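You operate a simulated robot arm through the tools that you are given. There is no shell and no other tool.

The job below is to be done with a simulated robot arm. You get a single attempt, and the scene is never put back.

## Task
Put a sticker on the red and yellow apples from the padded tray and pack both in the punnet.
Fine: one sticker each, none wasted, no bruises.

Only the result counts: the job must be done as asked and must still hold three seconds after the hand-in. Knocking over, shifting, dropping, spilling or breaking anything else fails it.

## Robot
A 7-joint arm with a two-finger parallel gripper, fixed in place. Base frame: the origin is at the foot of the arm, x ahead of it, y to its left, z up; the work surface is at about z = 780. Lengths are in mm, angles in degrees, forces in N, time in s.
With the tool pointing down near the work surface it reaches from about 220 to 680 mm from the base axis. Its first joint turns from -66.0 to 66.0 degrees. Payload 2.4 kg.
The tool frame sits at the grasp point between the pads (the TCP): z along the fingers, y along the line on which they close. The tips reach 30 mm beyond it. Largest opening 94 mm; finger width 28, thickness 10; the body of the gripper, 50 by 96 mm, starts 55 mm behind the TCP.
Orientation is that of the tool frame in the base frame, as [roll, pitch, yaw] about the fixed x, y, z axes, in that order (R = Rz(yaw) Ry(pitch) Rx(roll)). With the fingers straight down and closing along the base's y, the tool's x points along the base's -x, its y along +y and its z along -z.

## Interface
- The arm moves only by the tool apply_moves. Its argument "steps" is a list of rows, each a list of 6 numbers: the shift along the tool's x, y, z in mm, then the turn, a rotation vector about the tool's x, y, z in degrees. In form: [[tx, ty, tz, wx, wy, wz], ...]. A call has 1 to 20 rows; each row shifts and turns the commanded pose from where the row before left it, along the tool's axes as they then stand. "grip" is the finger opening in mm, from 0 to 94, set as the call begins (left out, the last holds). Rows are played at 5 a second. More than 50 mm and 8.6 degrees between two rows, or a gripper value outside its range, and nothing of the call is played. A pose out of reach is approached as far as the arm can. The call stops where the force on the tool passes 40 N (or 10 N more than at its start, if that is more) or the arm is blocked; 0.2 s more then pass. The fingers move at their own pace (about 153 mm/s each) and stop on an object; they squeeze with about 33 N. The grip force told is the motor's: it shows also when the fingers shut on nothing. Time passes only in rows, and 0.2 s behind the last, so rows that do not move let the fingers close. It gives the time, the measured TCP pose, the force on the tool (base axes), the opening and the grip force at its end, in the units of the frame above (readings bear some noise), with the torque about the TCP (base axes, N m) and any sound that the robot's microphone picked up.
- Cameras (640 x 400 px; columns grow to the right, rows downward): "scene" is fixed at [23, 460.8, 1450.9]; the picture's right is [-0.89, -0.46, 0.00], its down [-0.24, 0.45, -0.86] and it looks along [0.40, -0.76, -0.51] (base axes); focal length 364 px, centre (320, 200). "wrist" rides on the gripper at [76, 14, -102] in the tool frame; the picture's right is [-0.18, 0.98, 0.00], its down [-0.75, -0.14, -0.64] and it looks along [-0.63, -0.12, 0.77] (tool axes); focal length 243 px, centre (320, 200).
- capture(camera): a new picture of that camera. It takes no simulated time.
- probe_pixels(camera, pixels): for up to 12 pixels [column, row] of the newest picture of that camera ("zoom" is the newest enlarged one), the place [x, y, z] in the base frame of the surface seen there, good to about 2 mm. It takes no simulated time.
- close_up(camera, box): a new picture of the part [left, top, right, bottom] of that camera's present view, enlarged. It takes no simulated time.
- hand_in(): hands the job in; it is judged then, once.

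Unless the task says otherwise, let go and move clear before handing in.

The tools are called after "Emit:" by a JSON object that holds its "op" and its "data". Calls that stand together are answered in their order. apply_moves: Moves the arm, as the interface text tells. Its arguments: {"type":"object","properties":{"steps":{"type":"array"},"grip":{"type":"number"}},"required":["steps"]} The other tools are called the same way: capture (camera) takes a picture; probe_pixels (camera, pixels) gives the place of the surface under pixels of a picture; close_up (camera, box) takes an enlarged picture of a part of a camera's view; hand_in () hands the job in.

At the start:

```text
clock: 0.0
ee_pos: [464.6, 28.6, 1181.8]
orientation: [-180.0, 0.0, -179.9]
wrist_force: [-0.6, 0.7, -0.7]
wrist_torque: [-0.02, -0.02, 0.0]
finger_gap: 93.8
grasp_force: 0.0
```

scene: 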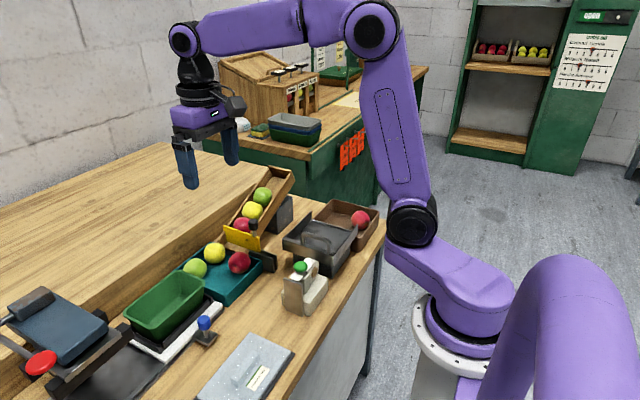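
wrist: 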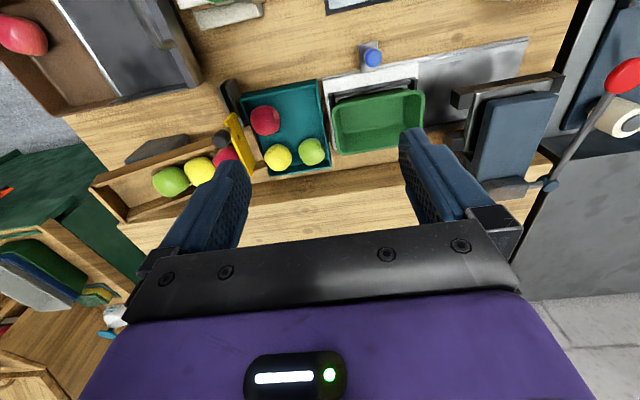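

The pictures show a teal tray with red, yellow and green apples (scene about 215-240, 260), a green punnet (165, 303), and a labeller-like device with a green button (300, 285). I'll take close-ups before moving.

Emit:
{"op": "close_up", "data": {"camera": "scene", "box": [170, 170, 390, 310]}}

Emit:
{"op": "close_up", "data": {"camera": "scene", "box": [0, 260, 300, 400]}}

Emit:
{"op": "close_up", "data": {"camera": "wrist", "box": [200, 0, 640, 200]}}

Emit:
{"op": "close_up", "data": {"camera": "scene", "box": [440, 0, 640, 140]}}

```text
2.86 times, centred on (280, 240) of scene
```

zoom: 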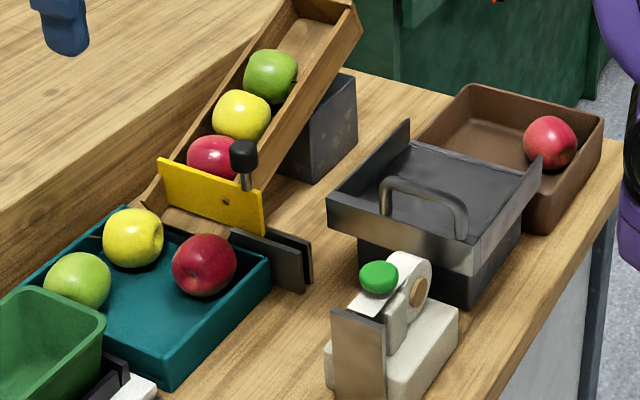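

```text
2.13 times, centred on (150, 330) of scene
```

zoom: 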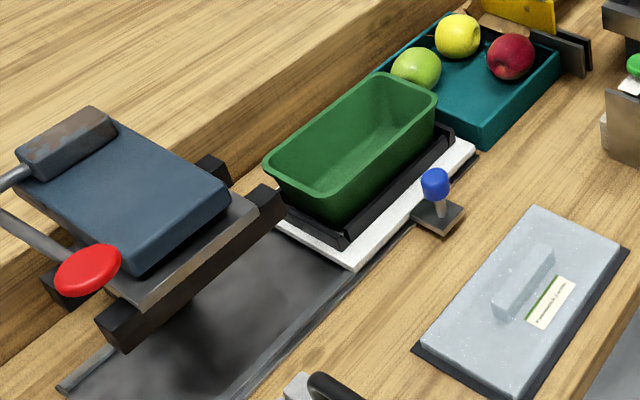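

```text
1.45 times, centred on (420, 100) of wrist
```

zoom: 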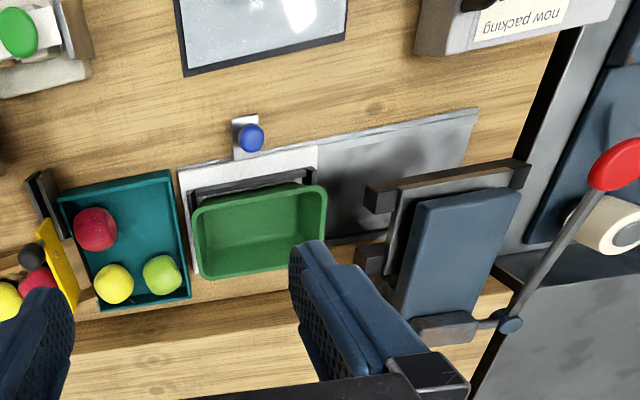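

```text
2.86 times, centred on (540, 70) of scene
```

zoom: 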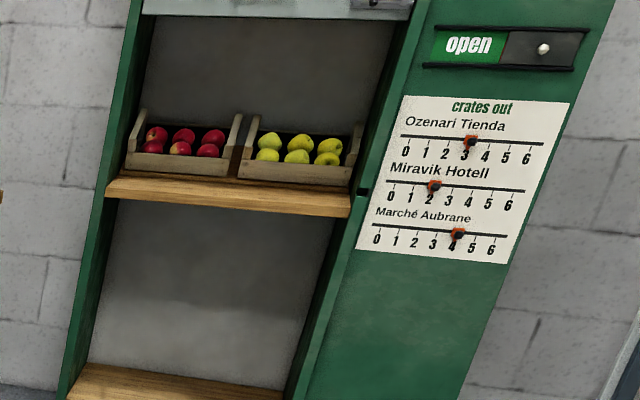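

The device at scene (300, 285) has a roll and a green knob, and something labelled "now packing" is at the wrist picture's upper right. I'll zoom further on these and probe the layout.

Emit:
{"op": "close_up", "data": {"camera": "wrist", "box": [460, 0, 640, 110]}}

Emit:
{"op": "close_up", "data": {"camera": "wrist", "box": [160, 0, 400, 150]}}

Emit:
{"op": "close_up", "data": {"camera": "scene", "box": [265, 245, 345, 325]}}

Emit:
{"op": "close_up", "data": {"camera": "scene", "box": [180, 20, 440, 180]}}

Emit:
{"op": "capture", "data": {"camera": "scene"}}

Emit:
{"op": "probe_pixels", "data": {"camera": "scene", "pixels": [[238, 261], [214, 252], [195, 268], [300, 266], [290, 285], [312, 270], [290, 305], [225, 290], [165, 310], [320, 290], [205, 322], [245, 370]]}}

```text
3.56 times, centred on (550, 55) of wrist
```

zoom: 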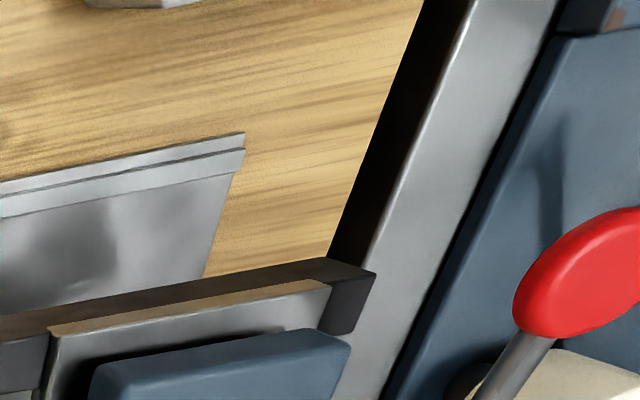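

```text
2.67 times, centred on (280, 75) of wrist
```

zoom: 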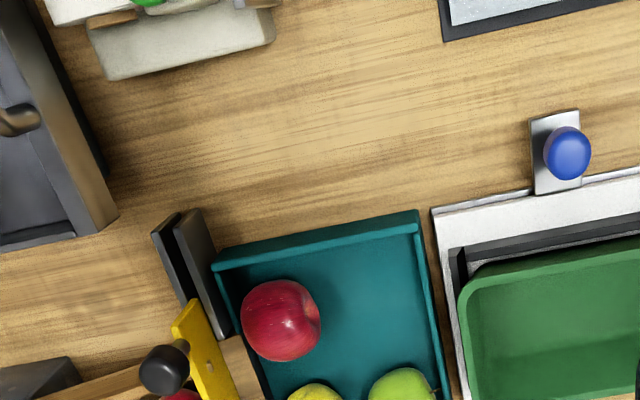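

```text
5.00 times, centred on (305, 285) of scene
```

zoom: 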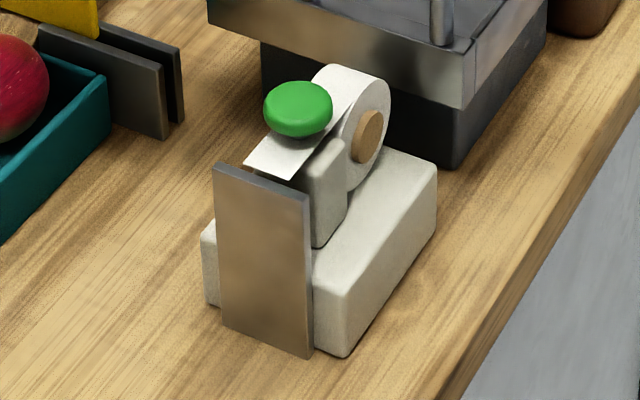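

```text
2.46 times, centred on (310, 100) of scene
```

zoom: 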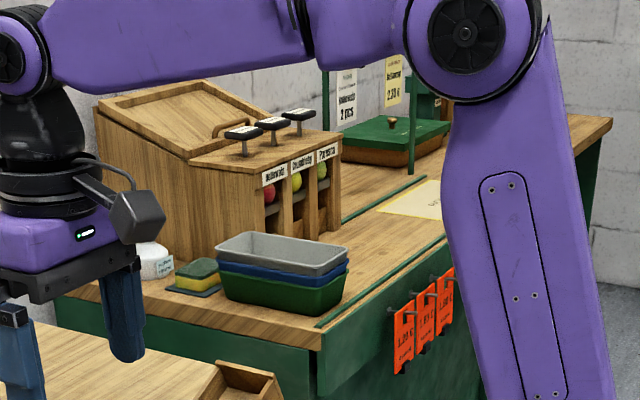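

```text
taken
```

scene: 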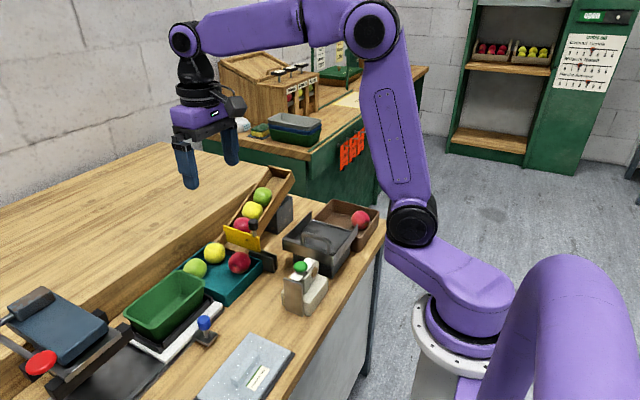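

```text
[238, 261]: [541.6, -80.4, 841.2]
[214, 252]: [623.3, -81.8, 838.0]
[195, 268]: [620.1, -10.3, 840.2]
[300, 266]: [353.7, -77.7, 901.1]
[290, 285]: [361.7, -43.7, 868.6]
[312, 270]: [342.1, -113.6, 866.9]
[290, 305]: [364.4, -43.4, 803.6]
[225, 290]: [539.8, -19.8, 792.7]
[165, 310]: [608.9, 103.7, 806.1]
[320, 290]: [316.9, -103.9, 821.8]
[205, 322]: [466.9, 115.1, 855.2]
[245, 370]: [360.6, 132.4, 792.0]
```

Apple tops sit near z 840. The dispenser has a vertical plate at y≈-43 and a green knob topping out near z 901. I'll yaw the tool by -90° and bring the wrist camera round to see the dispenser's front.

Emit:
{"op": "apply_moves", "data": {"steps": [[23.65, -0.9, 45, 0, 0, 0], [23.65, -0.9, 45, 0, 0, 0], [23.65, -0.9, 45, 0, 0, 0], [23.65, -0.9, 45, 0, 0, 0], [0, 0, 0, 0, 0, 8.18], [0, 0, 0, 0, 0, 8.18], [0, 0, 0, 0, 0, 8.18], [0, 0, 0, 0, 0, 8.18], [0, 0, 0, 0, 0, 8.18], [0, 0, 0, 0, 0, 8.18], [0, 0, 0, 0, 0, 8.18], [0, 0, 0, 0, 0, 8.18], [0, 0, 0, 0, 0, 8.18], [0, 0, 0, 0, 0, 8.18], [0, 0, 0, 0, 0, 8.18]]}}

Emit:
{"op": "capture", "data": {"camera": "wrist"}}

Emit:
{"op": "capture", "data": {"camera": "scene"}}

```text
refused: row 1 steps farther than a row can; nothing moved
```

```text
taken
```

wrist: 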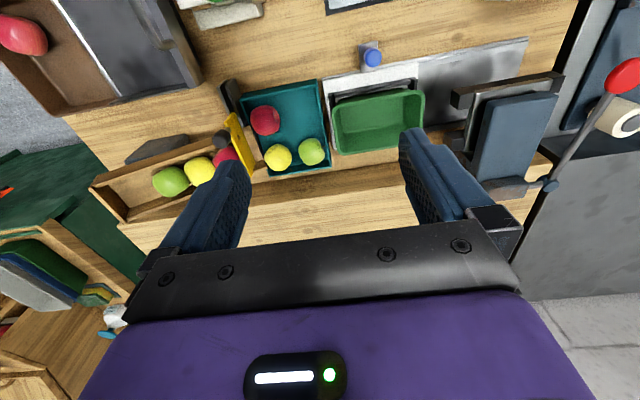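

```text
taken
```

scene: 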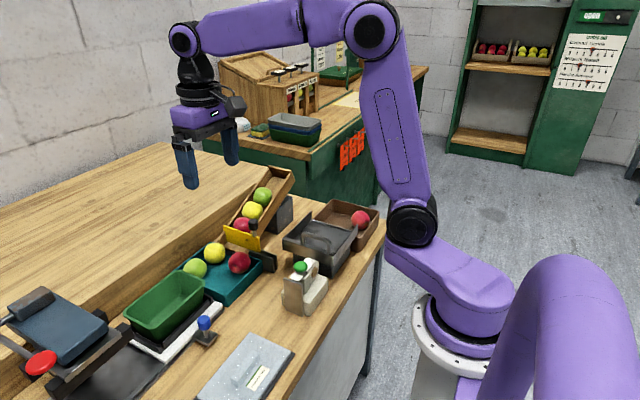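

Row 1 was 50.8 mm, just over the limit, so nothing moved. I'll play it again with smaller rows.

Emit:
{"op": "apply_moves", "data": {"steps": [[18.9, -0.7, 36, 0, 0, 0], [18.9, -0.7, 36, 0, 0, 0], [18.9, -0.7, 36, 0, 0, 0], [18.9, -0.7, 36, 0, 0, 0], [18.9, -0.7, 36, 0, 0, 0], [0, 0, 0, 0, 0, 8.18], [0, 0, 0, 0, 0, 8.18], [0, 0, 0, 0, 0, 8.18], [0, 0, 0, 0, 0, 8.18], [0, 0, 0, 0, 0, 8.18], [0, 0, 0, 0, 0, 8.18], [0, 0, 0, 0, 0, 8.18], [0, 0, 0, 0, 0, 8.18], [0, 0, 0, 0, 0, 8.18], [0, 0, 0, 0, 0, 8.18], [0, 0, 0, 0, 0, 8.18]]}}

Emit:
{"op": "capture", "data": {"camera": "wrist"}}

Emit:
{"op": "capture", "data": {"camera": "scene"}}

```text
clock: 3.4
ee_pos: [371.1, 23.5, 999.9]
orientation: [-179.9, -0.1, 89.9]
wrist_force: [-0.6, 1.1, -0.5]
wrist_torque: [0.0, -0.01, -0.02]
finger_gap: 94.1
grasp_force: 0.0
```

```text
taken
```

wrist: 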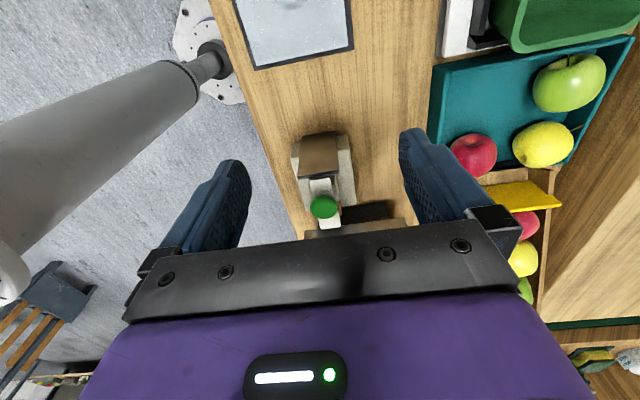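

```text
taken
```

scene: 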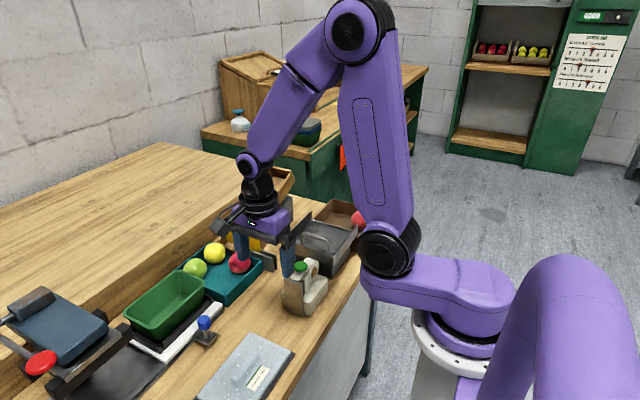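

Emit:
{"op": "close_up", "data": {"camera": "wrist", "box": [270, 110, 400, 240]}}

Emit:
{"op": "close_up", "data": {"camera": "wrist", "box": [420, 20, 640, 180]}}

Emit:
{"op": "probe_pixels", "data": {"camera": "wrist", "pixels": [[319, 157], [301, 137], [349, 133], [303, 178], [338, 178], [318, 190], [323, 205], [326, 224], [348, 170], [312, 184], [334, 184]]}}

```text
3.08 times, centred on (335, 175) of wrist
```

zoom: 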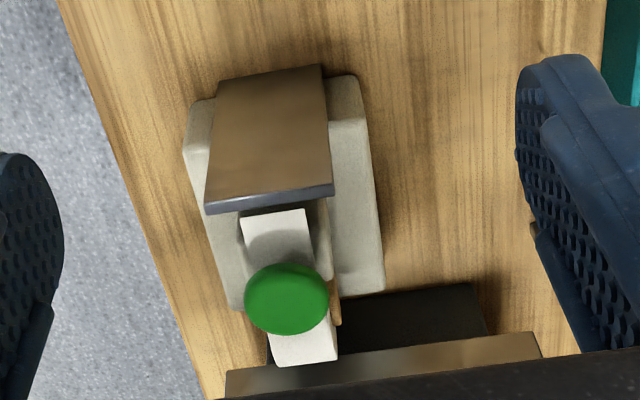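

```text
2.50 times, centred on (530, 100) of wrist
```

zoom: 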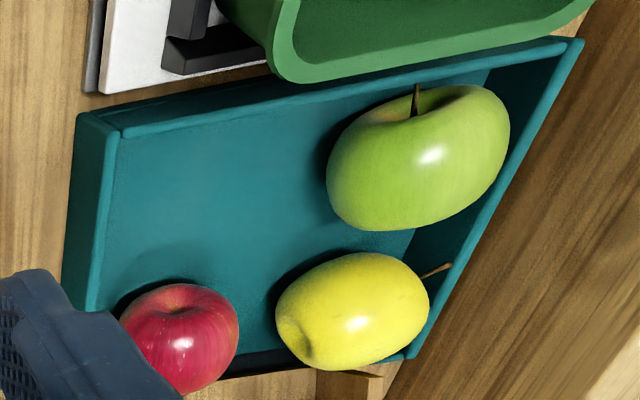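

```text
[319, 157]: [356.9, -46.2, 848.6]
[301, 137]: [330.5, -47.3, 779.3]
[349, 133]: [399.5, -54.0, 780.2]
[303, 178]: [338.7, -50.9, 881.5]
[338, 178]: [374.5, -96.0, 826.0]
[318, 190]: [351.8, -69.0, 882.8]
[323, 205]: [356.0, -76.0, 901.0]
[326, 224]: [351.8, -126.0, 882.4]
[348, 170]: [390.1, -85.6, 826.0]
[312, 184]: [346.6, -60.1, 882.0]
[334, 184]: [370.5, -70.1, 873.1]
```

The plate's front face is at y≈-45, the paper is at z≈882, and the green knob (wrist 324, 206) tops out at z 901. I'll probe the knob outline and the apples to get exact centres.

Emit:
{"op": "probe_pixels", "data": {"camera": "wrist", "pixels": [[313, 206], [335, 206], [324, 198], [324, 215], [324, 206], [318, 181], [326, 177], [304, 180], [474, 152], [544, 145], [568, 84], [330, 190]]}}

Emit:
{"op": "close_up", "data": {"camera": "scene", "box": [280, 250, 330, 290]}}

Emit:
{"op": "close_up", "data": {"camera": "scene", "box": [170, 230, 280, 310]}}

```text
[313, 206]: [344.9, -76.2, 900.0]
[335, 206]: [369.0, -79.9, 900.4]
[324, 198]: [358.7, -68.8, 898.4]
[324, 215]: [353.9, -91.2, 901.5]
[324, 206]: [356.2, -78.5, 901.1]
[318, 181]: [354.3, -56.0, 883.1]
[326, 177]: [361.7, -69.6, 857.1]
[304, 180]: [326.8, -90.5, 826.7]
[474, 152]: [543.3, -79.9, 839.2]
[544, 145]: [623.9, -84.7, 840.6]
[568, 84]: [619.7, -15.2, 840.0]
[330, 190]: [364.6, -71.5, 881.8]
```

```text
10.00 times, centred on (305, 270) of scene
```

zoom: 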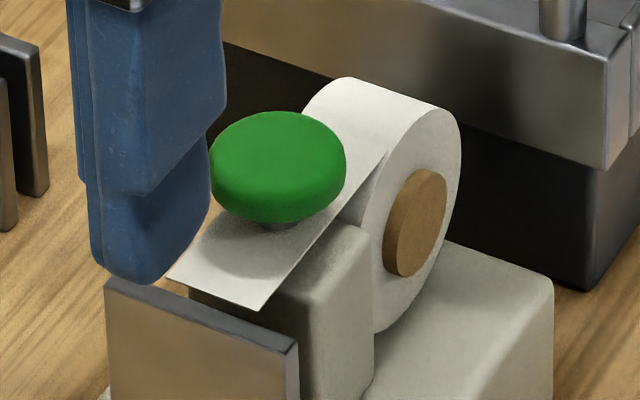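

```text
5.00 times, centred on (225, 270) of scene
```

zoom: 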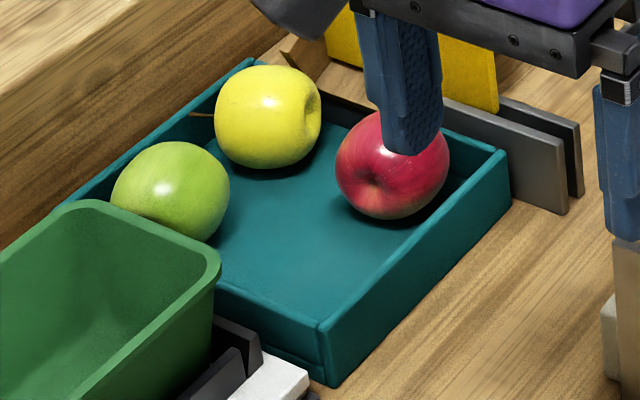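

The knob centre is about (356, -79, 901). I'll close the fingers, hover over the knob, and then press it gently.

Emit:
{"op": "apply_moves", "data": {"steps": [[-34.2, -5, 0, 0, 0, 0], [-34.2, -5, 0, 0, 0, 0], [-34.1, -5, 0, 0, 0, 0], [0, 0, 30, 0, 0, 0], [0, 0, 29, 0, 0, 0], [0, 0, 0, 0, 0, 0]], "grip": 0}}

Emit:
{"op": "close_up", "data": {"camera": "scene", "box": [265, 230, 345, 310]}}

Emit:
{"op": "capture", "data": {"camera": "wrist"}}

```text
clock: 4.8
ee_pos: [355.1, -79.6, 942.0]
orientation: [180.0, 0.1, 89.9]
wrist_force: [1.0, -0.9, 0.1]
wrist_torque: [-0.01, -0.01, 0.06]
finger_gap: 0.0
grasp_force: 33.4
```

```text
5.00 times, centred on (305, 270) of scene
```

zoom: 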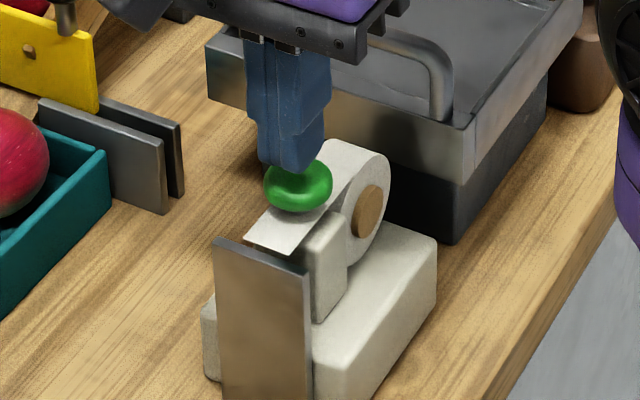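

```text
taken
```

wrist: 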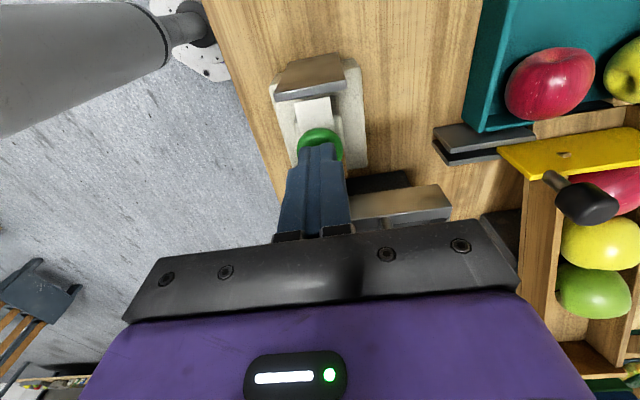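

The fingertips are centred over the knob, about 10 mm above it. I'll descend in small steps to press it.

Emit:
{"op": "apply_moves", "data": {"steps": [[0, 0, 6, 0, 0, 0], [0, 0, 3, 0, 0, 0], [0, 0, 1.5, 0, 0, 0], [0, 0, 1.5, 0, 0, 0], [0, 0, 1.5, 0, 0, 0]]}}

Emit:
{"op": "close_up", "data": {"camera": "scene", "box": [265, 230, 345, 310]}}

```text
clock: 6.0
ee_pos: [356.8, -78.1, 928.9]
orientation: [179.9, -0.1, 90.0]
wrist_force: [1.4, -1.1, 1.3]
wrist_torque: [-0.06, -0.02, 0.02]
finger_gap: 0.0
grasp_force: 32.7
```

```text
5.00 times, centred on (305, 270) of scene
```

zoom: 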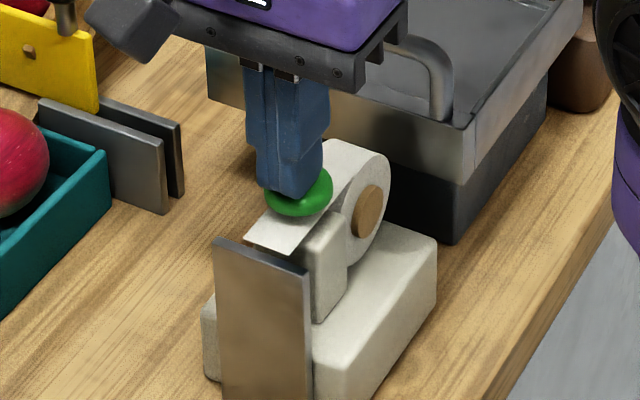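

The fingers have touched or barely pressed the knob (Fz ≈ 1.3 N). I'll go on in small steps, listening for a click.

Emit:
{"op": "apply_moves", "data": {"steps": [[0, 0, 1, 0, 0, 0], [0, 0, 1, 0, 0, 0]]}}

Emit:
{"op": "close_up", "data": {"camera": "scene", "box": [265, 230, 345, 310]}}

```text
clock: 6.6
ee_pos: [354.1, -78.1, 927.4]
orientation: [-180.0, 0.0, 90.1]
wrist_force: [0.7, 0.0, 2.9]
wrist_torque: [0.0, -0.02, -0.02]
finger_gap: 0.2
grasp_force: 33.0
```

```text
5.00 times, centred on (305, 270) of scene
```

zoom: 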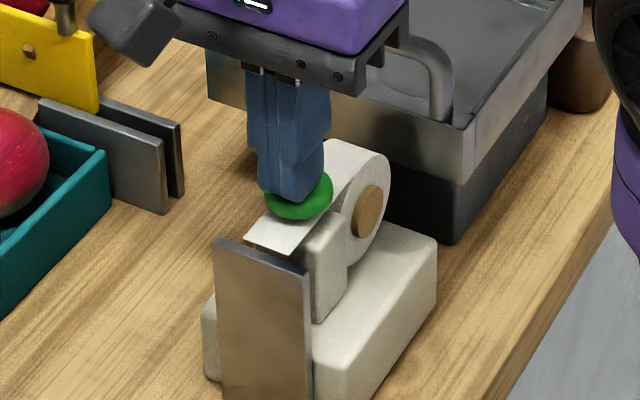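

Emit:
{"op": "apply_moves", "data": {"steps": [[0, 0, 1, 0, 0, 0], [0, 0, 1, 0, 0, 0], [0, 0, 1, 0, 0, 0]]}}

Emit:
{"op": "close_up", "data": {"camera": "scene", "box": [265, 230, 345, 310]}}

```text
clock: 7.4
ee_pos: [355.1, -77.9, 922.9]
orientation: [179.9, 0.0, 90.0]
wrist_force: [1.9, 0.4, 2.7]
wrist_torque: [0.01, -0.03, 0.01]
finger_gap: 0.1
grasp_force: 32.9
heard: click
```

```text
5.00 times, centred on (305, 270) of scene
```

zoom: 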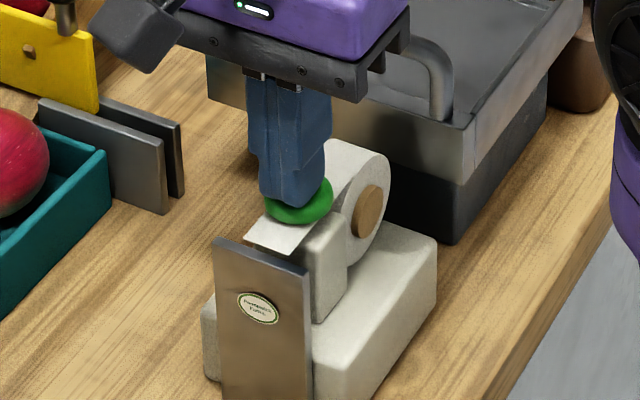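

A click, and an oval sticker now shows on the plate's face (zoom 257, 308). I'll lift straight up so I don't trigger it twice, then locate the sticker.

Emit:
{"op": "apply_moves", "data": {"steps": [[0, 0, -10, 0, 0, 0], [0, 0, -40, 0, 0, 0], [0, 0, -40, 0, 0, 0], [40, 10, 0, 0, 0, 0], [40, 5, 0, 0, 0, 0]]}}

Emit:
{"op": "capture", "data": {"camera": "wrist"}}

Emit:
{"op": "close_up", "data": {"camera": "scene", "box": [265, 250, 345, 330]}}

Emit:
{"op": "probe_pixels", "data": {"camera": "zoom", "pixels": [[257, 208], [238, 200], [277, 216], [257, 193], [257, 222], [230, 155], [300, 185], [225, 280], [300, 300]]}}

```text
clock: 8.6
ee_pos: [371.9, 2.1, 1015.2]
orientation: [179.9, -0.1, 90.0]
wrist_force: [0.3, -0.4, -0.3]
wrist_torque: [-0.04, 0.03, 0.01]
finger_gap: 0.4
grasp_force: 32.9
```

```text
taken
```

wrist: 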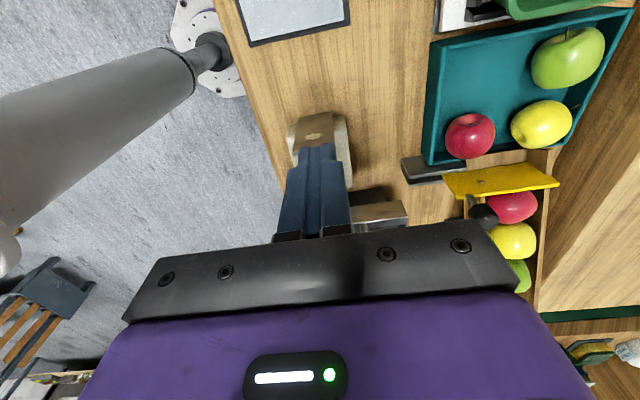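

```text
5.00 times, centred on (305, 290) of scene
```

zoom: 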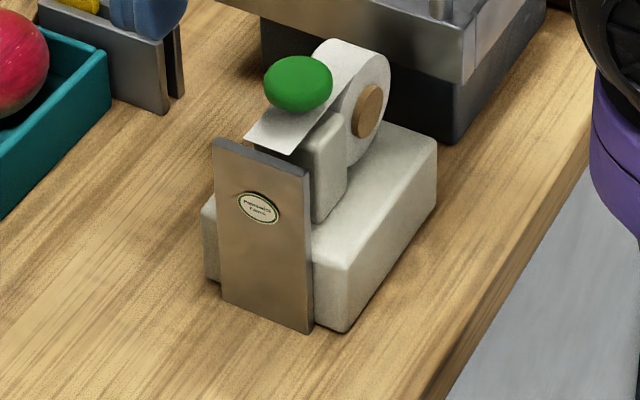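

```text
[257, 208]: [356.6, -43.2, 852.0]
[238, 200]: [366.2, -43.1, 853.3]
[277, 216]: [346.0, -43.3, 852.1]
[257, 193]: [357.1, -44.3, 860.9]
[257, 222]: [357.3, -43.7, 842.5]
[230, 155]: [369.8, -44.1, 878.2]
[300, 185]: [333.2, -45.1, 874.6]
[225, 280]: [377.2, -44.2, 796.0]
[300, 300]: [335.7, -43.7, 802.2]
```

The sticker sits at (357, -44, 852) on a plate facing +y. Next I'll fly over the tray for a detailed look at the apples and tray walls.

Emit:
{"op": "apply_moves", "data": {"steps": [[9.6, 45.6, 0, 0, 0, 0], [9.6, 45.6, 0, 0, 0, 0], [9.6, 45.6, 0, 0, 0, 0], [9.6, 45.6, 0, 0, 0, 0], [9.6, 45.6, 0, 0, 0, 0], [0, 0, 27, 0, 0, 0], [0, 0, 27, 0, 0, 0], [0, 0, 0, 0, 0, 0]], "grip": 94}}

Emit:
{"op": "capture", "data": {"camera": "wrist"}}

Emit:
{"op": "capture", "data": {"camera": "scene"}}

```text
clock: 10.4
ee_pos: [597.2, 50.1, 958.0]
orientation: [180.0, 0.0, 89.9]
wrist_force: [-0.1, 0.2, 0.1]
wrist_torque: [0.01, -0.01, 0.0]
finger_gap: 93.7
grasp_force: 0.0
```

```text
taken
```

wrist: 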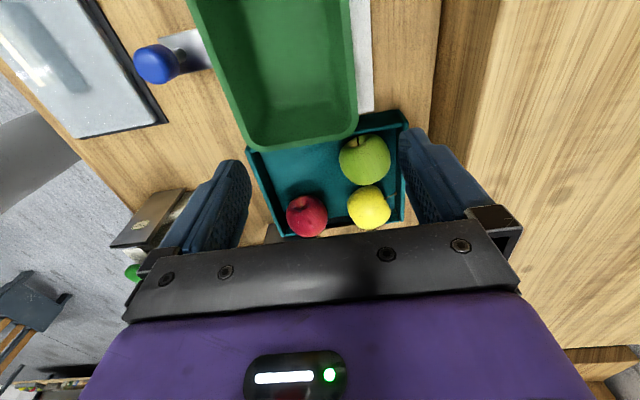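

```text
taken
```

scene: 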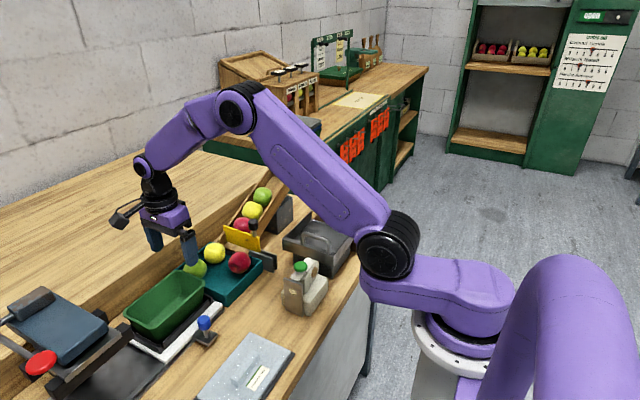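

Emit:
{"op": "close_up", "data": {"camera": "wrist", "box": [235, 125, 425, 243]}}

Emit:
{"op": "close_up", "data": {"camera": "scene", "box": [170, 230, 280, 310]}}

```text
3.37 times, centred on (330, 184) of wrist
```

zoom: 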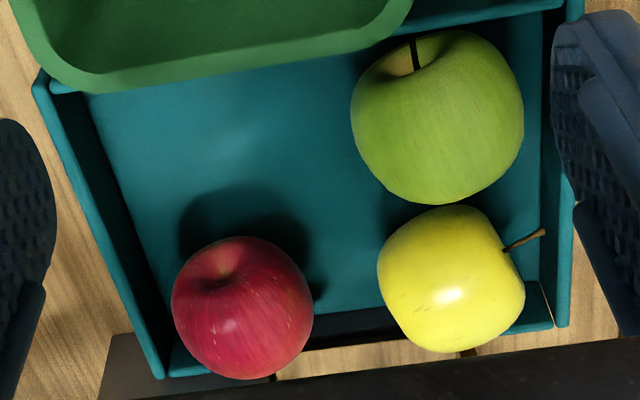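

```text
5.00 times, centred on (225, 270) of scene
```

zoom: 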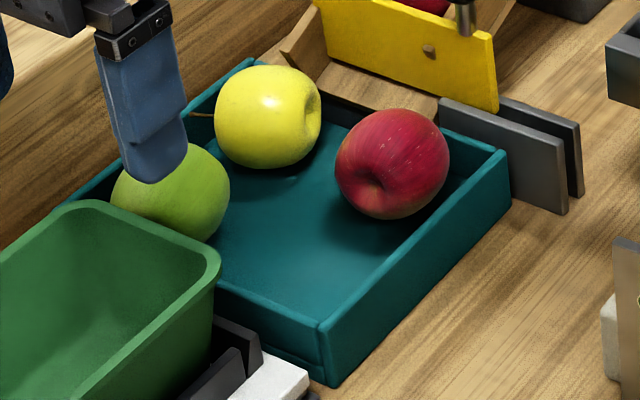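

Emit:
{"op": "probe_pixels", "data": {"camera": "zoom", "pixels": [[340, 165], [445, 165], [392, 112], [385, 215], [392, 160], [218, 115], [318, 115], [268, 70], [265, 162], [268, 115], [280, 200], [250, 250]]}}

Emit:
{"op": "probe_pixels", "data": {"camera": "wrist", "pixels": [[291, 215], [324, 215], [307, 200], [307, 233], [307, 216], [350, 207], [387, 207], [369, 190], [369, 225], [369, 207], [320, 175], [300, 180]]}}

Emit:
{"op": "probe_pixels", "data": {"camera": "scene", "pixels": [[270, 261], [263, 261], [234, 295], [234, 308], [180, 268], [214, 290], [258, 278], [225, 268], [268, 268], [235, 242], [283, 268]]}}

```text
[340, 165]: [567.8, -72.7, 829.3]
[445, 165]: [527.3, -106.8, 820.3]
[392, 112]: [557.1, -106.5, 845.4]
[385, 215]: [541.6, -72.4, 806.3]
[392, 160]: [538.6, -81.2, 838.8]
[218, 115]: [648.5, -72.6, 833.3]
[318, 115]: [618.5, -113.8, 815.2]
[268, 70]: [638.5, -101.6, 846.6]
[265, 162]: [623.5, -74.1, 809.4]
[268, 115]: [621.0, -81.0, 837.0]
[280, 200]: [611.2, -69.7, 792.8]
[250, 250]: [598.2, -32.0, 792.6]
```

```text
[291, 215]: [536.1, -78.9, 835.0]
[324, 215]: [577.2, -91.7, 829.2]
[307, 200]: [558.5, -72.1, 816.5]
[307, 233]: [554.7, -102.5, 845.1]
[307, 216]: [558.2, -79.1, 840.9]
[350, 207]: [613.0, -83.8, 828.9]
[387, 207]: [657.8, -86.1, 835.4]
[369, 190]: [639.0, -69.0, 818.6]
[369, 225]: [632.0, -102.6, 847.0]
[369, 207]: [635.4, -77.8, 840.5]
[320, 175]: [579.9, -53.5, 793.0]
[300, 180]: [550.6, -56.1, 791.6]
```

```text
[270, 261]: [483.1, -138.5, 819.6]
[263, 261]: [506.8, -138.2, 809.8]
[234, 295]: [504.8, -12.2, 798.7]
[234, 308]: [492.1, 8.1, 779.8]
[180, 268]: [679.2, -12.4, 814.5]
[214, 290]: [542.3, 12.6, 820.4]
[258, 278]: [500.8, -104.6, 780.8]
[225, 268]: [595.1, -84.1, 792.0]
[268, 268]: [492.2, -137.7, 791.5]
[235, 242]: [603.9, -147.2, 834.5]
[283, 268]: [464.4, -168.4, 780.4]
```

Fitting the probed points gives the red apple's centre at about (554, -97, 819) with r≈29, and the yellow's at about (636, -96, 820). I need the exact left and rear tray walls before going in with the fingers.

Emit:
{"op": "close_up", "data": {"camera": "wrist", "box": [235, 125, 425, 243]}}

Emit:
{"op": "probe_pixels", "data": {"camera": "zoom", "pixels": [[60, 150], [75, 150], [95, 150], [110, 150], [125, 200], [100, 240], [120, 260], [145, 300], [135, 310], [155, 370], [340, 325], [340, 340]]}}

Emit:
{"op": "probe_pixels", "data": {"camera": "zoom", "pixels": [[560, 250], [535, 240], [180, 365], [540, 300], [330, 310], [200, 360], [173, 305], [313, 305], [378, 270], [525, 290], [345, 305], [90, 200]]}}

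```text
3.37 times, centred on (330, 184) of wrist
```

zoom: 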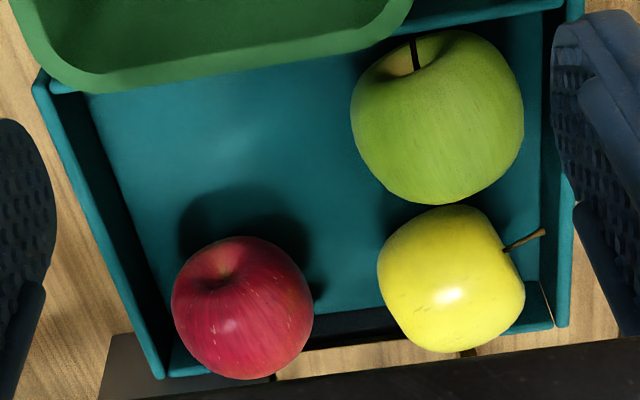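

```text
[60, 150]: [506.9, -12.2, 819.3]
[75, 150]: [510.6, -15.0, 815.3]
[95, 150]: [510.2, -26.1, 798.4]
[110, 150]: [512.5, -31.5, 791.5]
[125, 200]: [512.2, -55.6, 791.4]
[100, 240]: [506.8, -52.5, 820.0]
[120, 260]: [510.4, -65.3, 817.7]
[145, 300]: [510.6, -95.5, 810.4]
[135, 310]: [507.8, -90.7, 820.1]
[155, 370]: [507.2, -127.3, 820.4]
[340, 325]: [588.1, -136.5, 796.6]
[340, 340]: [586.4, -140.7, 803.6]
```

```text
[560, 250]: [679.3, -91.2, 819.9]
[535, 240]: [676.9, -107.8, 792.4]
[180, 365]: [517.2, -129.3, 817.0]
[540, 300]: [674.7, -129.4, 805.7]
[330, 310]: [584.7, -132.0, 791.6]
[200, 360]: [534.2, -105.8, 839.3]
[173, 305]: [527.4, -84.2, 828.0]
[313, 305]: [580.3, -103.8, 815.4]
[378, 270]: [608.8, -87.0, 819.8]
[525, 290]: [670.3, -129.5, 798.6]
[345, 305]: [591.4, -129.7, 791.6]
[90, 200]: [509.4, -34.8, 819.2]
```

The left inner wall is at x≈510.5, and the red apple's left edge is at about 525, so the finger must slip into a 14 mm gap. The right gap (583–608) is easy. I'll check how high the gate handle stands before lowering.

Emit:
{"op": "probe_pixels", "data": {"camera": "scene", "pixels": [[253, 224], [253, 220], [249, 226], [230, 230], [258, 240], [224, 228], [255, 232]]}}

Emit:
{"op": "apply_moves", "data": {"steps": [[-35, -10.2, 0, 0, 0, 0], [-35, -10.2, 0, 0, 0, 0], [-35, -10.2, 0, 0, 0, 0], [-42, -10, 0, 0, 0, 0], [0, 0, 20, 0, 0, 0], [0, 0, 20, 0, 0, 0], [0, 0, 10, 0, 0, 0], [0, 0, 0, 0, 0, 0]], "grip": 68}}

Emit:
{"op": "capture", "data": {"camera": "wrist"}}

Emit:
{"op": "close_up", "data": {"camera": "scene", "box": [170, 200, 290, 300]}}

```text
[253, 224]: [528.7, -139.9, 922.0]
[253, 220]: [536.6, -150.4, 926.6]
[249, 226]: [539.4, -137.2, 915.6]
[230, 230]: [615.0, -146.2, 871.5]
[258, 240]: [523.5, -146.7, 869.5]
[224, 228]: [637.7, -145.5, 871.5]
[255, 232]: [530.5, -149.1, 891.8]
```

```text
clock: 12.2
ee_pos: [558.2, -96.4, 911.0]
orientation: [-180.0, 0.0, 89.9]
wrist_force: [0.0, 0.4, -0.6]
wrist_torque: [0.01, 0.0, 0.01]
finger_gap: 67.9
grasp_force: 0.2
```

```text
taken
```

wrist: 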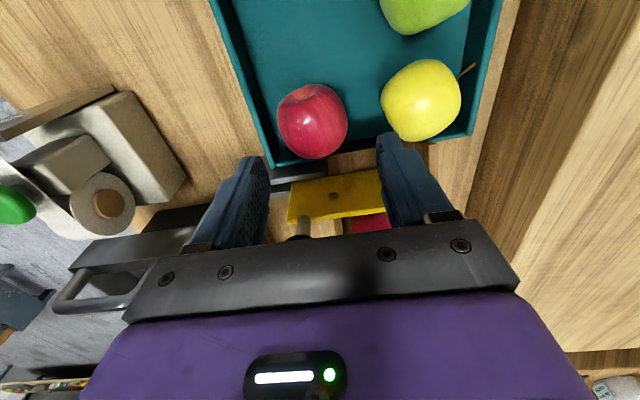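

```text
4.00 times, centred on (230, 250) of scene
```

zoom: 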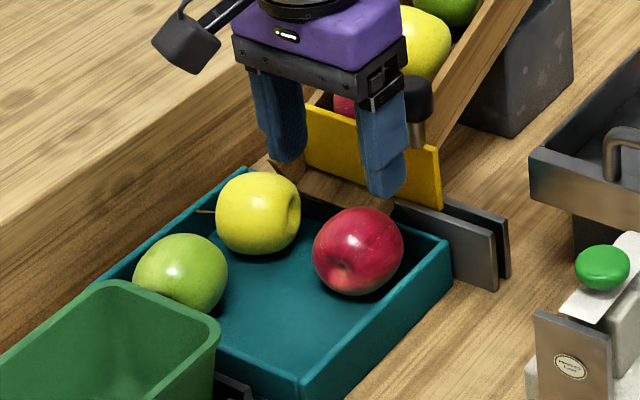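

The gate handle's front is at y≈-137 and the gripper body will reach only -122, so it clears. From this closer view (red at wrist 313,121) I'll refine the apple's centre and the wall.

Emit:
{"op": "close_up", "data": {"camera": "wrist", "box": [220, 50, 420, 175]}}

Emit:
{"op": "probe_pixels", "data": {"camera": "wrist", "pixels": [[279, 122], [346, 122], [313, 86], [313, 157], [313, 121], [263, 121], [267, 121], [258, 121], [384, 103], [290, 100], [338, 100], [295, 145]]}}

```text
3.20 times, centred on (320, 112) of wrist
```

zoom: 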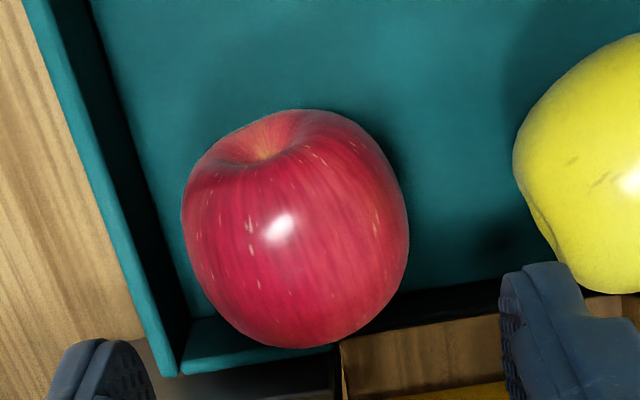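

```text
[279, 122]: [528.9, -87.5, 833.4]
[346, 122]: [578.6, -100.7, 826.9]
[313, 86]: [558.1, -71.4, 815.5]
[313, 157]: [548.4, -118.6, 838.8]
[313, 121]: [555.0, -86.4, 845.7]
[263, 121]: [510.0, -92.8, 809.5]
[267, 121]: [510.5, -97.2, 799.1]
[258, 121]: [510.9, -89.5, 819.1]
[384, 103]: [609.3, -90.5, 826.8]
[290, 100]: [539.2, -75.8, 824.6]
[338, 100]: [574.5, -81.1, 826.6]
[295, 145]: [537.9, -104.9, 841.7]
```

The fit refines to centre (552.5, -98, 818.5), so the left edge is about 524. I'll probe the fingertips in the wrist view to confirm where they lie in the base frame.

Emit:
{"op": "probe_pixels", "data": {"camera": "zoom", "pixels": [[75, 355], [60, 375], [100, 345], [118, 350], [140, 370], [505, 290], [530, 275], [570, 270], [580, 285], [590, 310], [515, 320], [150, 390]]}}

```text
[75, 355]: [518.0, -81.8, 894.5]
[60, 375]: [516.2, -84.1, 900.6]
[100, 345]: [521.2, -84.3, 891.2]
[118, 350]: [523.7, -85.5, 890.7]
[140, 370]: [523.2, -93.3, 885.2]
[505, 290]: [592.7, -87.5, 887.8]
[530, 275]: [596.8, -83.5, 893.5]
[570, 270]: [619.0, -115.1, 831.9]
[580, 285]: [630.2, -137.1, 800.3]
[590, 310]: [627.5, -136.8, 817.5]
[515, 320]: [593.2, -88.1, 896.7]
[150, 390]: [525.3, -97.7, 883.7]
```

The fingers' inner faces are at x≈523.5 and 592.5, so I'll shift by -1.6 in x and -1.5 in y. Then I'll lower to just above the rim and look again.

Emit:
{"op": "apply_moves", "data": {"steps": [[-1.5, -1.6, 0, 0, 0, 0], [0, 0, 20, 0, 0, 0], [0, 0, 15, 0, 0, 0], [0, 0, 8, 0, 0, 0], [0, 0, 5, 0, 0, 0], [0, 0, 0, 0, 0, 0]]}}

Emit:
{"op": "capture", "data": {"camera": "wrist"}}

Emit:
{"op": "close_up", "data": {"camera": "scene", "box": [190, 205, 290, 295]}}

Emit:
{"op": "close_up", "data": {"camera": "wrist", "box": [220, 50, 420, 220]}}

```text
clock: 13.6
ee_pos: [558.1, -99.1, 864.6]
orientation: [179.6, 0.0, 89.9]
wrist_force: [-6.1, 2.3, 34.7]
wrist_torque: [-1.76, 0.22, -0.34]
finger_gap: 68.1
grasp_force: 0.0
```

```text
taken
```

wrist: 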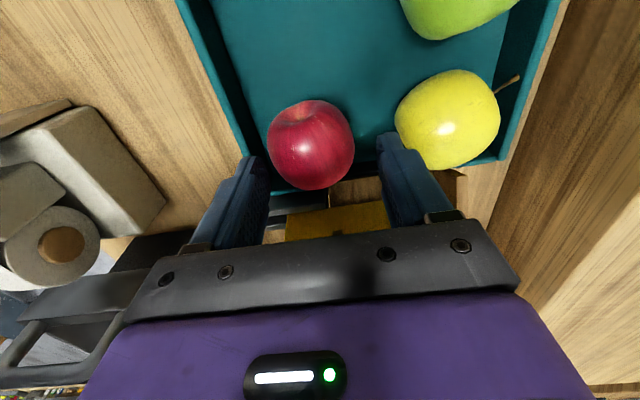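

```text
4.44 times, centred on (240, 250) of scene
```

zoom: 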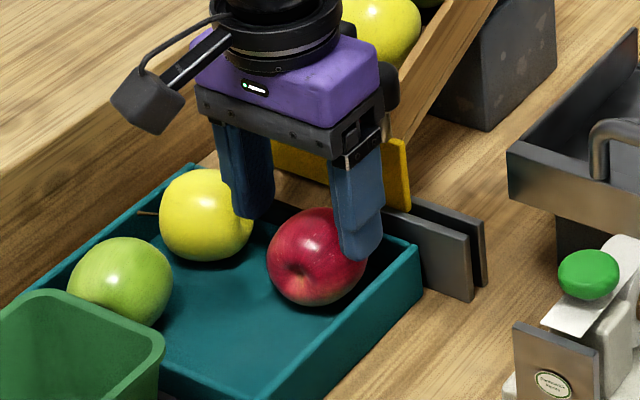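

```text
2.35 times, centred on (320, 135) of wrist
```

zoom: 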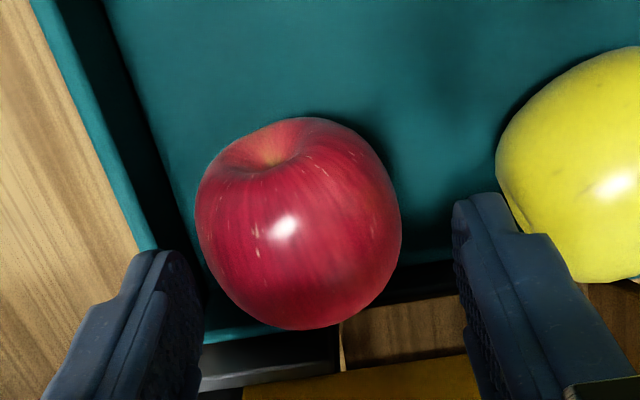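

The force reads 34.7 N upward, and the torque puts the contact about 50 mm behind the TCP at y≈-150: the wrist is sitting on the gate handle. I'll back straight up at once and check the gate.

Emit:
{"op": "apply_moves", "data": {"steps": [[0, 0, -5, 0, 0, 0], [0, 0, -10, 0, 0, 0], [0, 0, -20, 0, 0, 0], [0, 0, -25, 0, 0, 0]]}}

Emit:
{"op": "capture", "data": {"camera": "wrist"}}

Emit:
{"op": "close_up", "data": {"camera": "scene", "box": [190, 205, 290, 295]}}

Emit:
{"op": "capture", "data": {"camera": "scene"}}

Emit:
{"op": "probe_pixels", "data": {"camera": "scene", "pixels": [[253, 224], [253, 220], [249, 226], [230, 230], [258, 240], [224, 228], [255, 232]]}}

```text
clock: 14.6
ee_pos: [556.8, -98.0, 921.5]
orientation: [-179.9, 0.0, 90.0]
wrist_force: [0.1, -0.4, 0.3]
wrist_torque: [0.01, -0.02, -0.01]
finger_gap: 68.1
grasp_force: 0.0
```

```text
taken
```

wrist: 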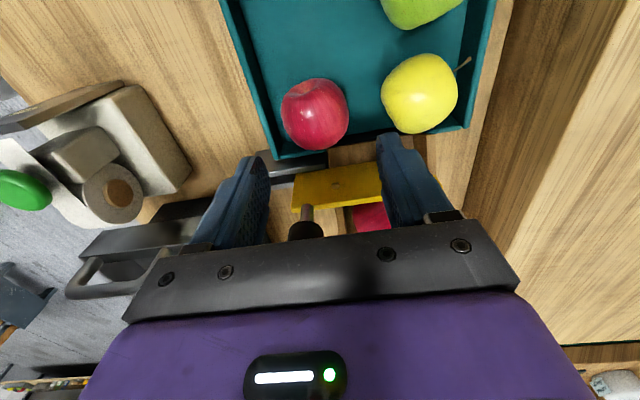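

```text
4.44 times, centred on (240, 250) of scene
```

zoom: 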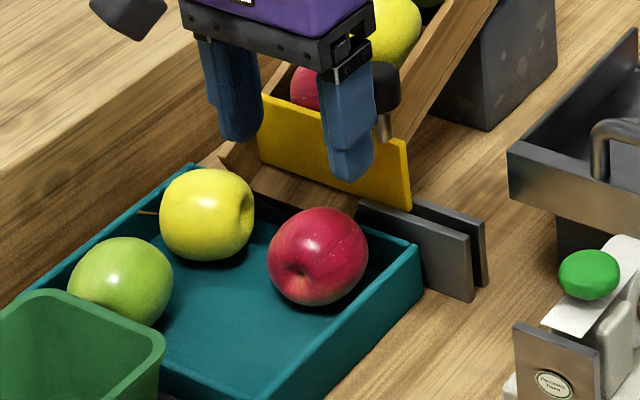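

```text
taken
```

scene: 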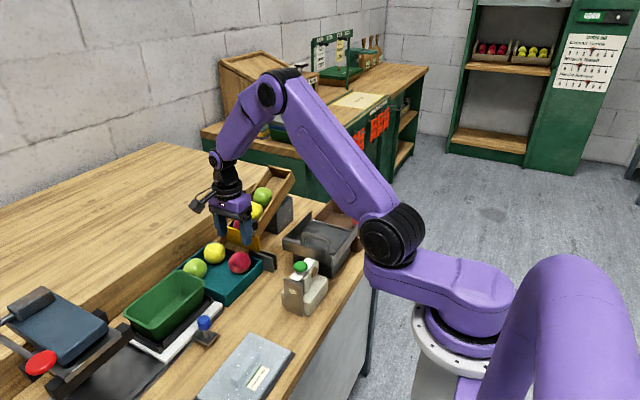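

```text
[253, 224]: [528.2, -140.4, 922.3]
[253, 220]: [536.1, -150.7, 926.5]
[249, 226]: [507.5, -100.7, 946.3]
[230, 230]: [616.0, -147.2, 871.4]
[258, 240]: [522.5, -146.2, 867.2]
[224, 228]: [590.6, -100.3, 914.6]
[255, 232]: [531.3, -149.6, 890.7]
```

The gate and handle have not moved. I'll tilt the tool 20° so its body leans toward +y, away from the handle, with the fingers still closing along x, then lower part of the way.

Emit:
{"op": "apply_moves", "data": {"steps": [[0, 0, 0, 0, -5, 0], [0, 0, 0, 0, -5, 0], [0, 0, 0, 0, -5, 0], [0, 0, 0, 0, -5, 0], [5.6, 0, 12.85, 0, 0, 0], [5.6, 0, 12.85, 0, 0, 0], [5.6, 0, 12.85, 0, 0, 0], [0, 0, 0, 0, 0, 0]]}}

Emit:
{"op": "capture", "data": {"camera": "wrist"}}

Emit:
{"op": "close_up", "data": {"camera": "scene", "box": [180, 195, 290, 295]}}

```text
clock: 16.4
ee_pos: [555.5, -96.4, 880.0]
orientation: [180.0, 20.0, 90.0]
wrist_force: [0.3, 0.4, 0.5]
wrist_torque: [-0.01, -0.02, -0.02]
finger_gap: 68.1
grasp_force: 0.1
```

```text
taken
```

wrist: 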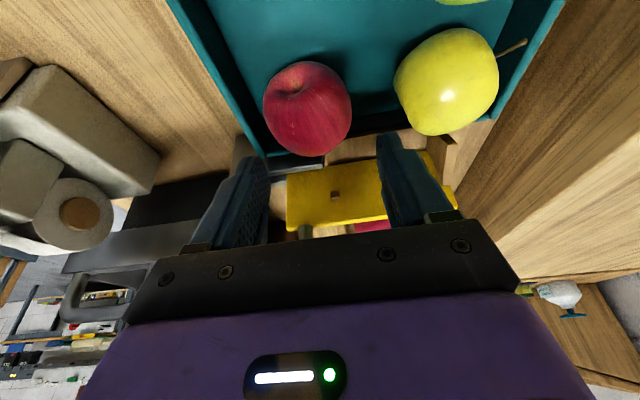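

```text
4.00 times, centred on (235, 245) of scene
```

zoom: 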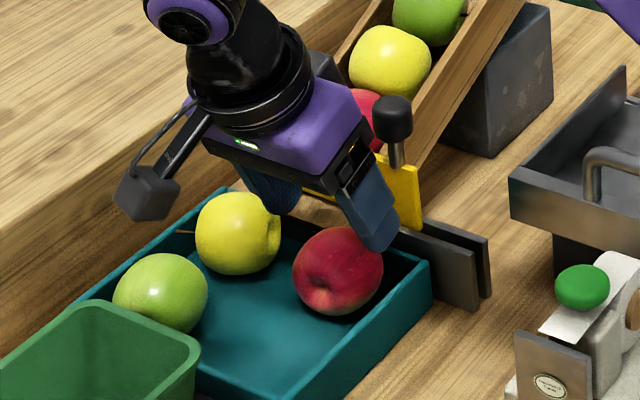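

The body now clears the handle, the tilt reads 20.0°, and the force is nil. I'll check the finger faces against the wall and apple once more.

Emit:
{"op": "close_up", "data": {"camera": "wrist", "box": [220, 40, 420, 165]}}

Emit:
{"op": "probe_pixels", "data": {"camera": "wrist", "pixels": [[248, 160], [256, 158], [261, 162], [265, 170], [240, 170], [378, 140], [380, 134], [395, 135], [376, 160], [268, 105], [350, 105], [396, 85]]}}

```text
3.20 times, centred on (320, 102) of wrist
```

zoom: 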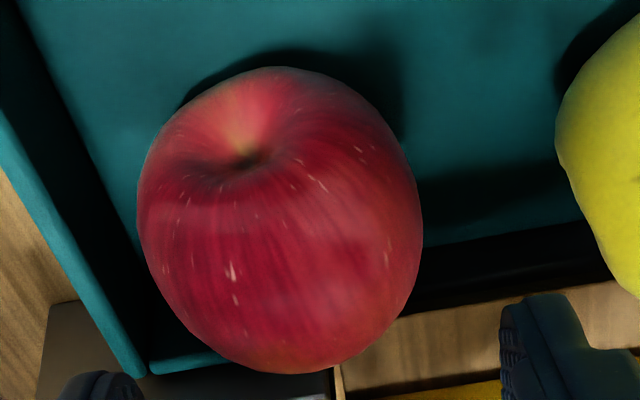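

```text
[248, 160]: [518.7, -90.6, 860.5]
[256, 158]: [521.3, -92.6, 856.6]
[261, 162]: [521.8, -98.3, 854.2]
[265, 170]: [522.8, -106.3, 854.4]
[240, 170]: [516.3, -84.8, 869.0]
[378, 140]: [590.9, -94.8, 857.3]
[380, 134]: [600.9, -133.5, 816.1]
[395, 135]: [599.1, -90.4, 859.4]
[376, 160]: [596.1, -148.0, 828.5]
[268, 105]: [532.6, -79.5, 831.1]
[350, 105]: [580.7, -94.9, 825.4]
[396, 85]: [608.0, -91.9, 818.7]
```

The inner faces are at about 522.5 and 590.5, which leaves clearance on both sides. I'll descend in small rows, checking the force.

Emit:
{"op": "apply_moves", "data": {"steps": [[2.42, 0, 6.46, 0, 0, 0], [2.42, 0, 6.46, 0, 0, 0], [2.42, 0, 6.46, 0, 0, 0], [2.42, 0, 6.46, 0, 0, 0], [2.42, 0, 6.46, 0, 0, 0]]}}

Emit:
{"op": "capture", "data": {"camera": "wrist"}}

Emit:
{"op": "close_up", "data": {"camera": "scene", "box": [180, 195, 290, 295]}}

```text
clock: 17.6
ee_pos: [556.5, -97.1, 845.6]
orientation: [-179.9, 20.1, 90.0]
wrist_force: [-0.1, -0.1, -0.2]
wrist_torque: [-0.02, -0.01, -0.05]
finger_gap: 68.0
grasp_force: 0.1
```

```text
taken
```

wrist: 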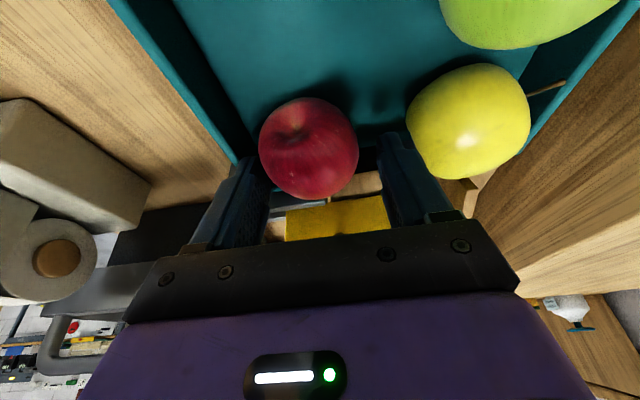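

```text
4.00 times, centred on (235, 245) of scene
```

zoom: 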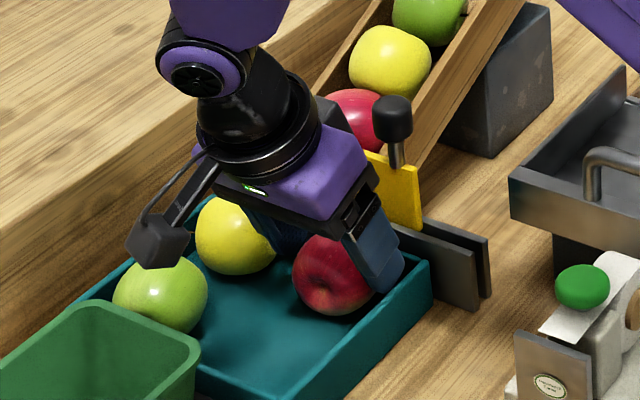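

Emit:
{"op": "apply_moves", "data": {"steps": [[1.45, 0, 4.0, 0, 0, 0], [1.45, 0, 4.0, 0, 0, 0], [1.45, 0, 4.0, 0, 0, 0], [1.45, 0, 4.0, 0, 0, 0], [0, 0, 0, 0, 0, 0]]}}

Emit:
{"op": "capture", "data": {"camera": "wrist"}}

Emit:
{"op": "close_up", "data": {"camera": "scene", "box": [180, 195, 290, 295]}}

```text
clock: 18.8
ee_pos: [557.2, -96.5, 829.4]
orientation: [-180.0, 20.0, 90.0]
wrist_force: [-0.7, 0.1, 0.4]
wrist_torque: [0.02, 0.0, 0.04]
finger_gap: 68.3
grasp_force: 0.0
```

```text
taken
```

wrist: 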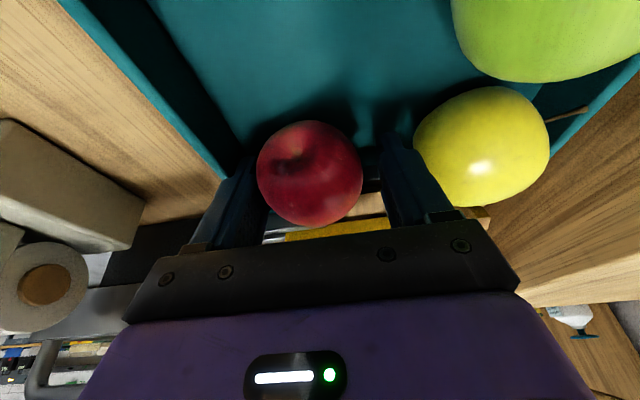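

```text
4.00 times, centred on (235, 245) of scene
```

zoom: 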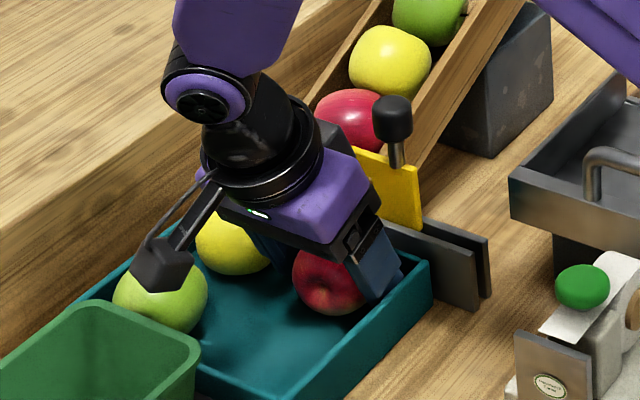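

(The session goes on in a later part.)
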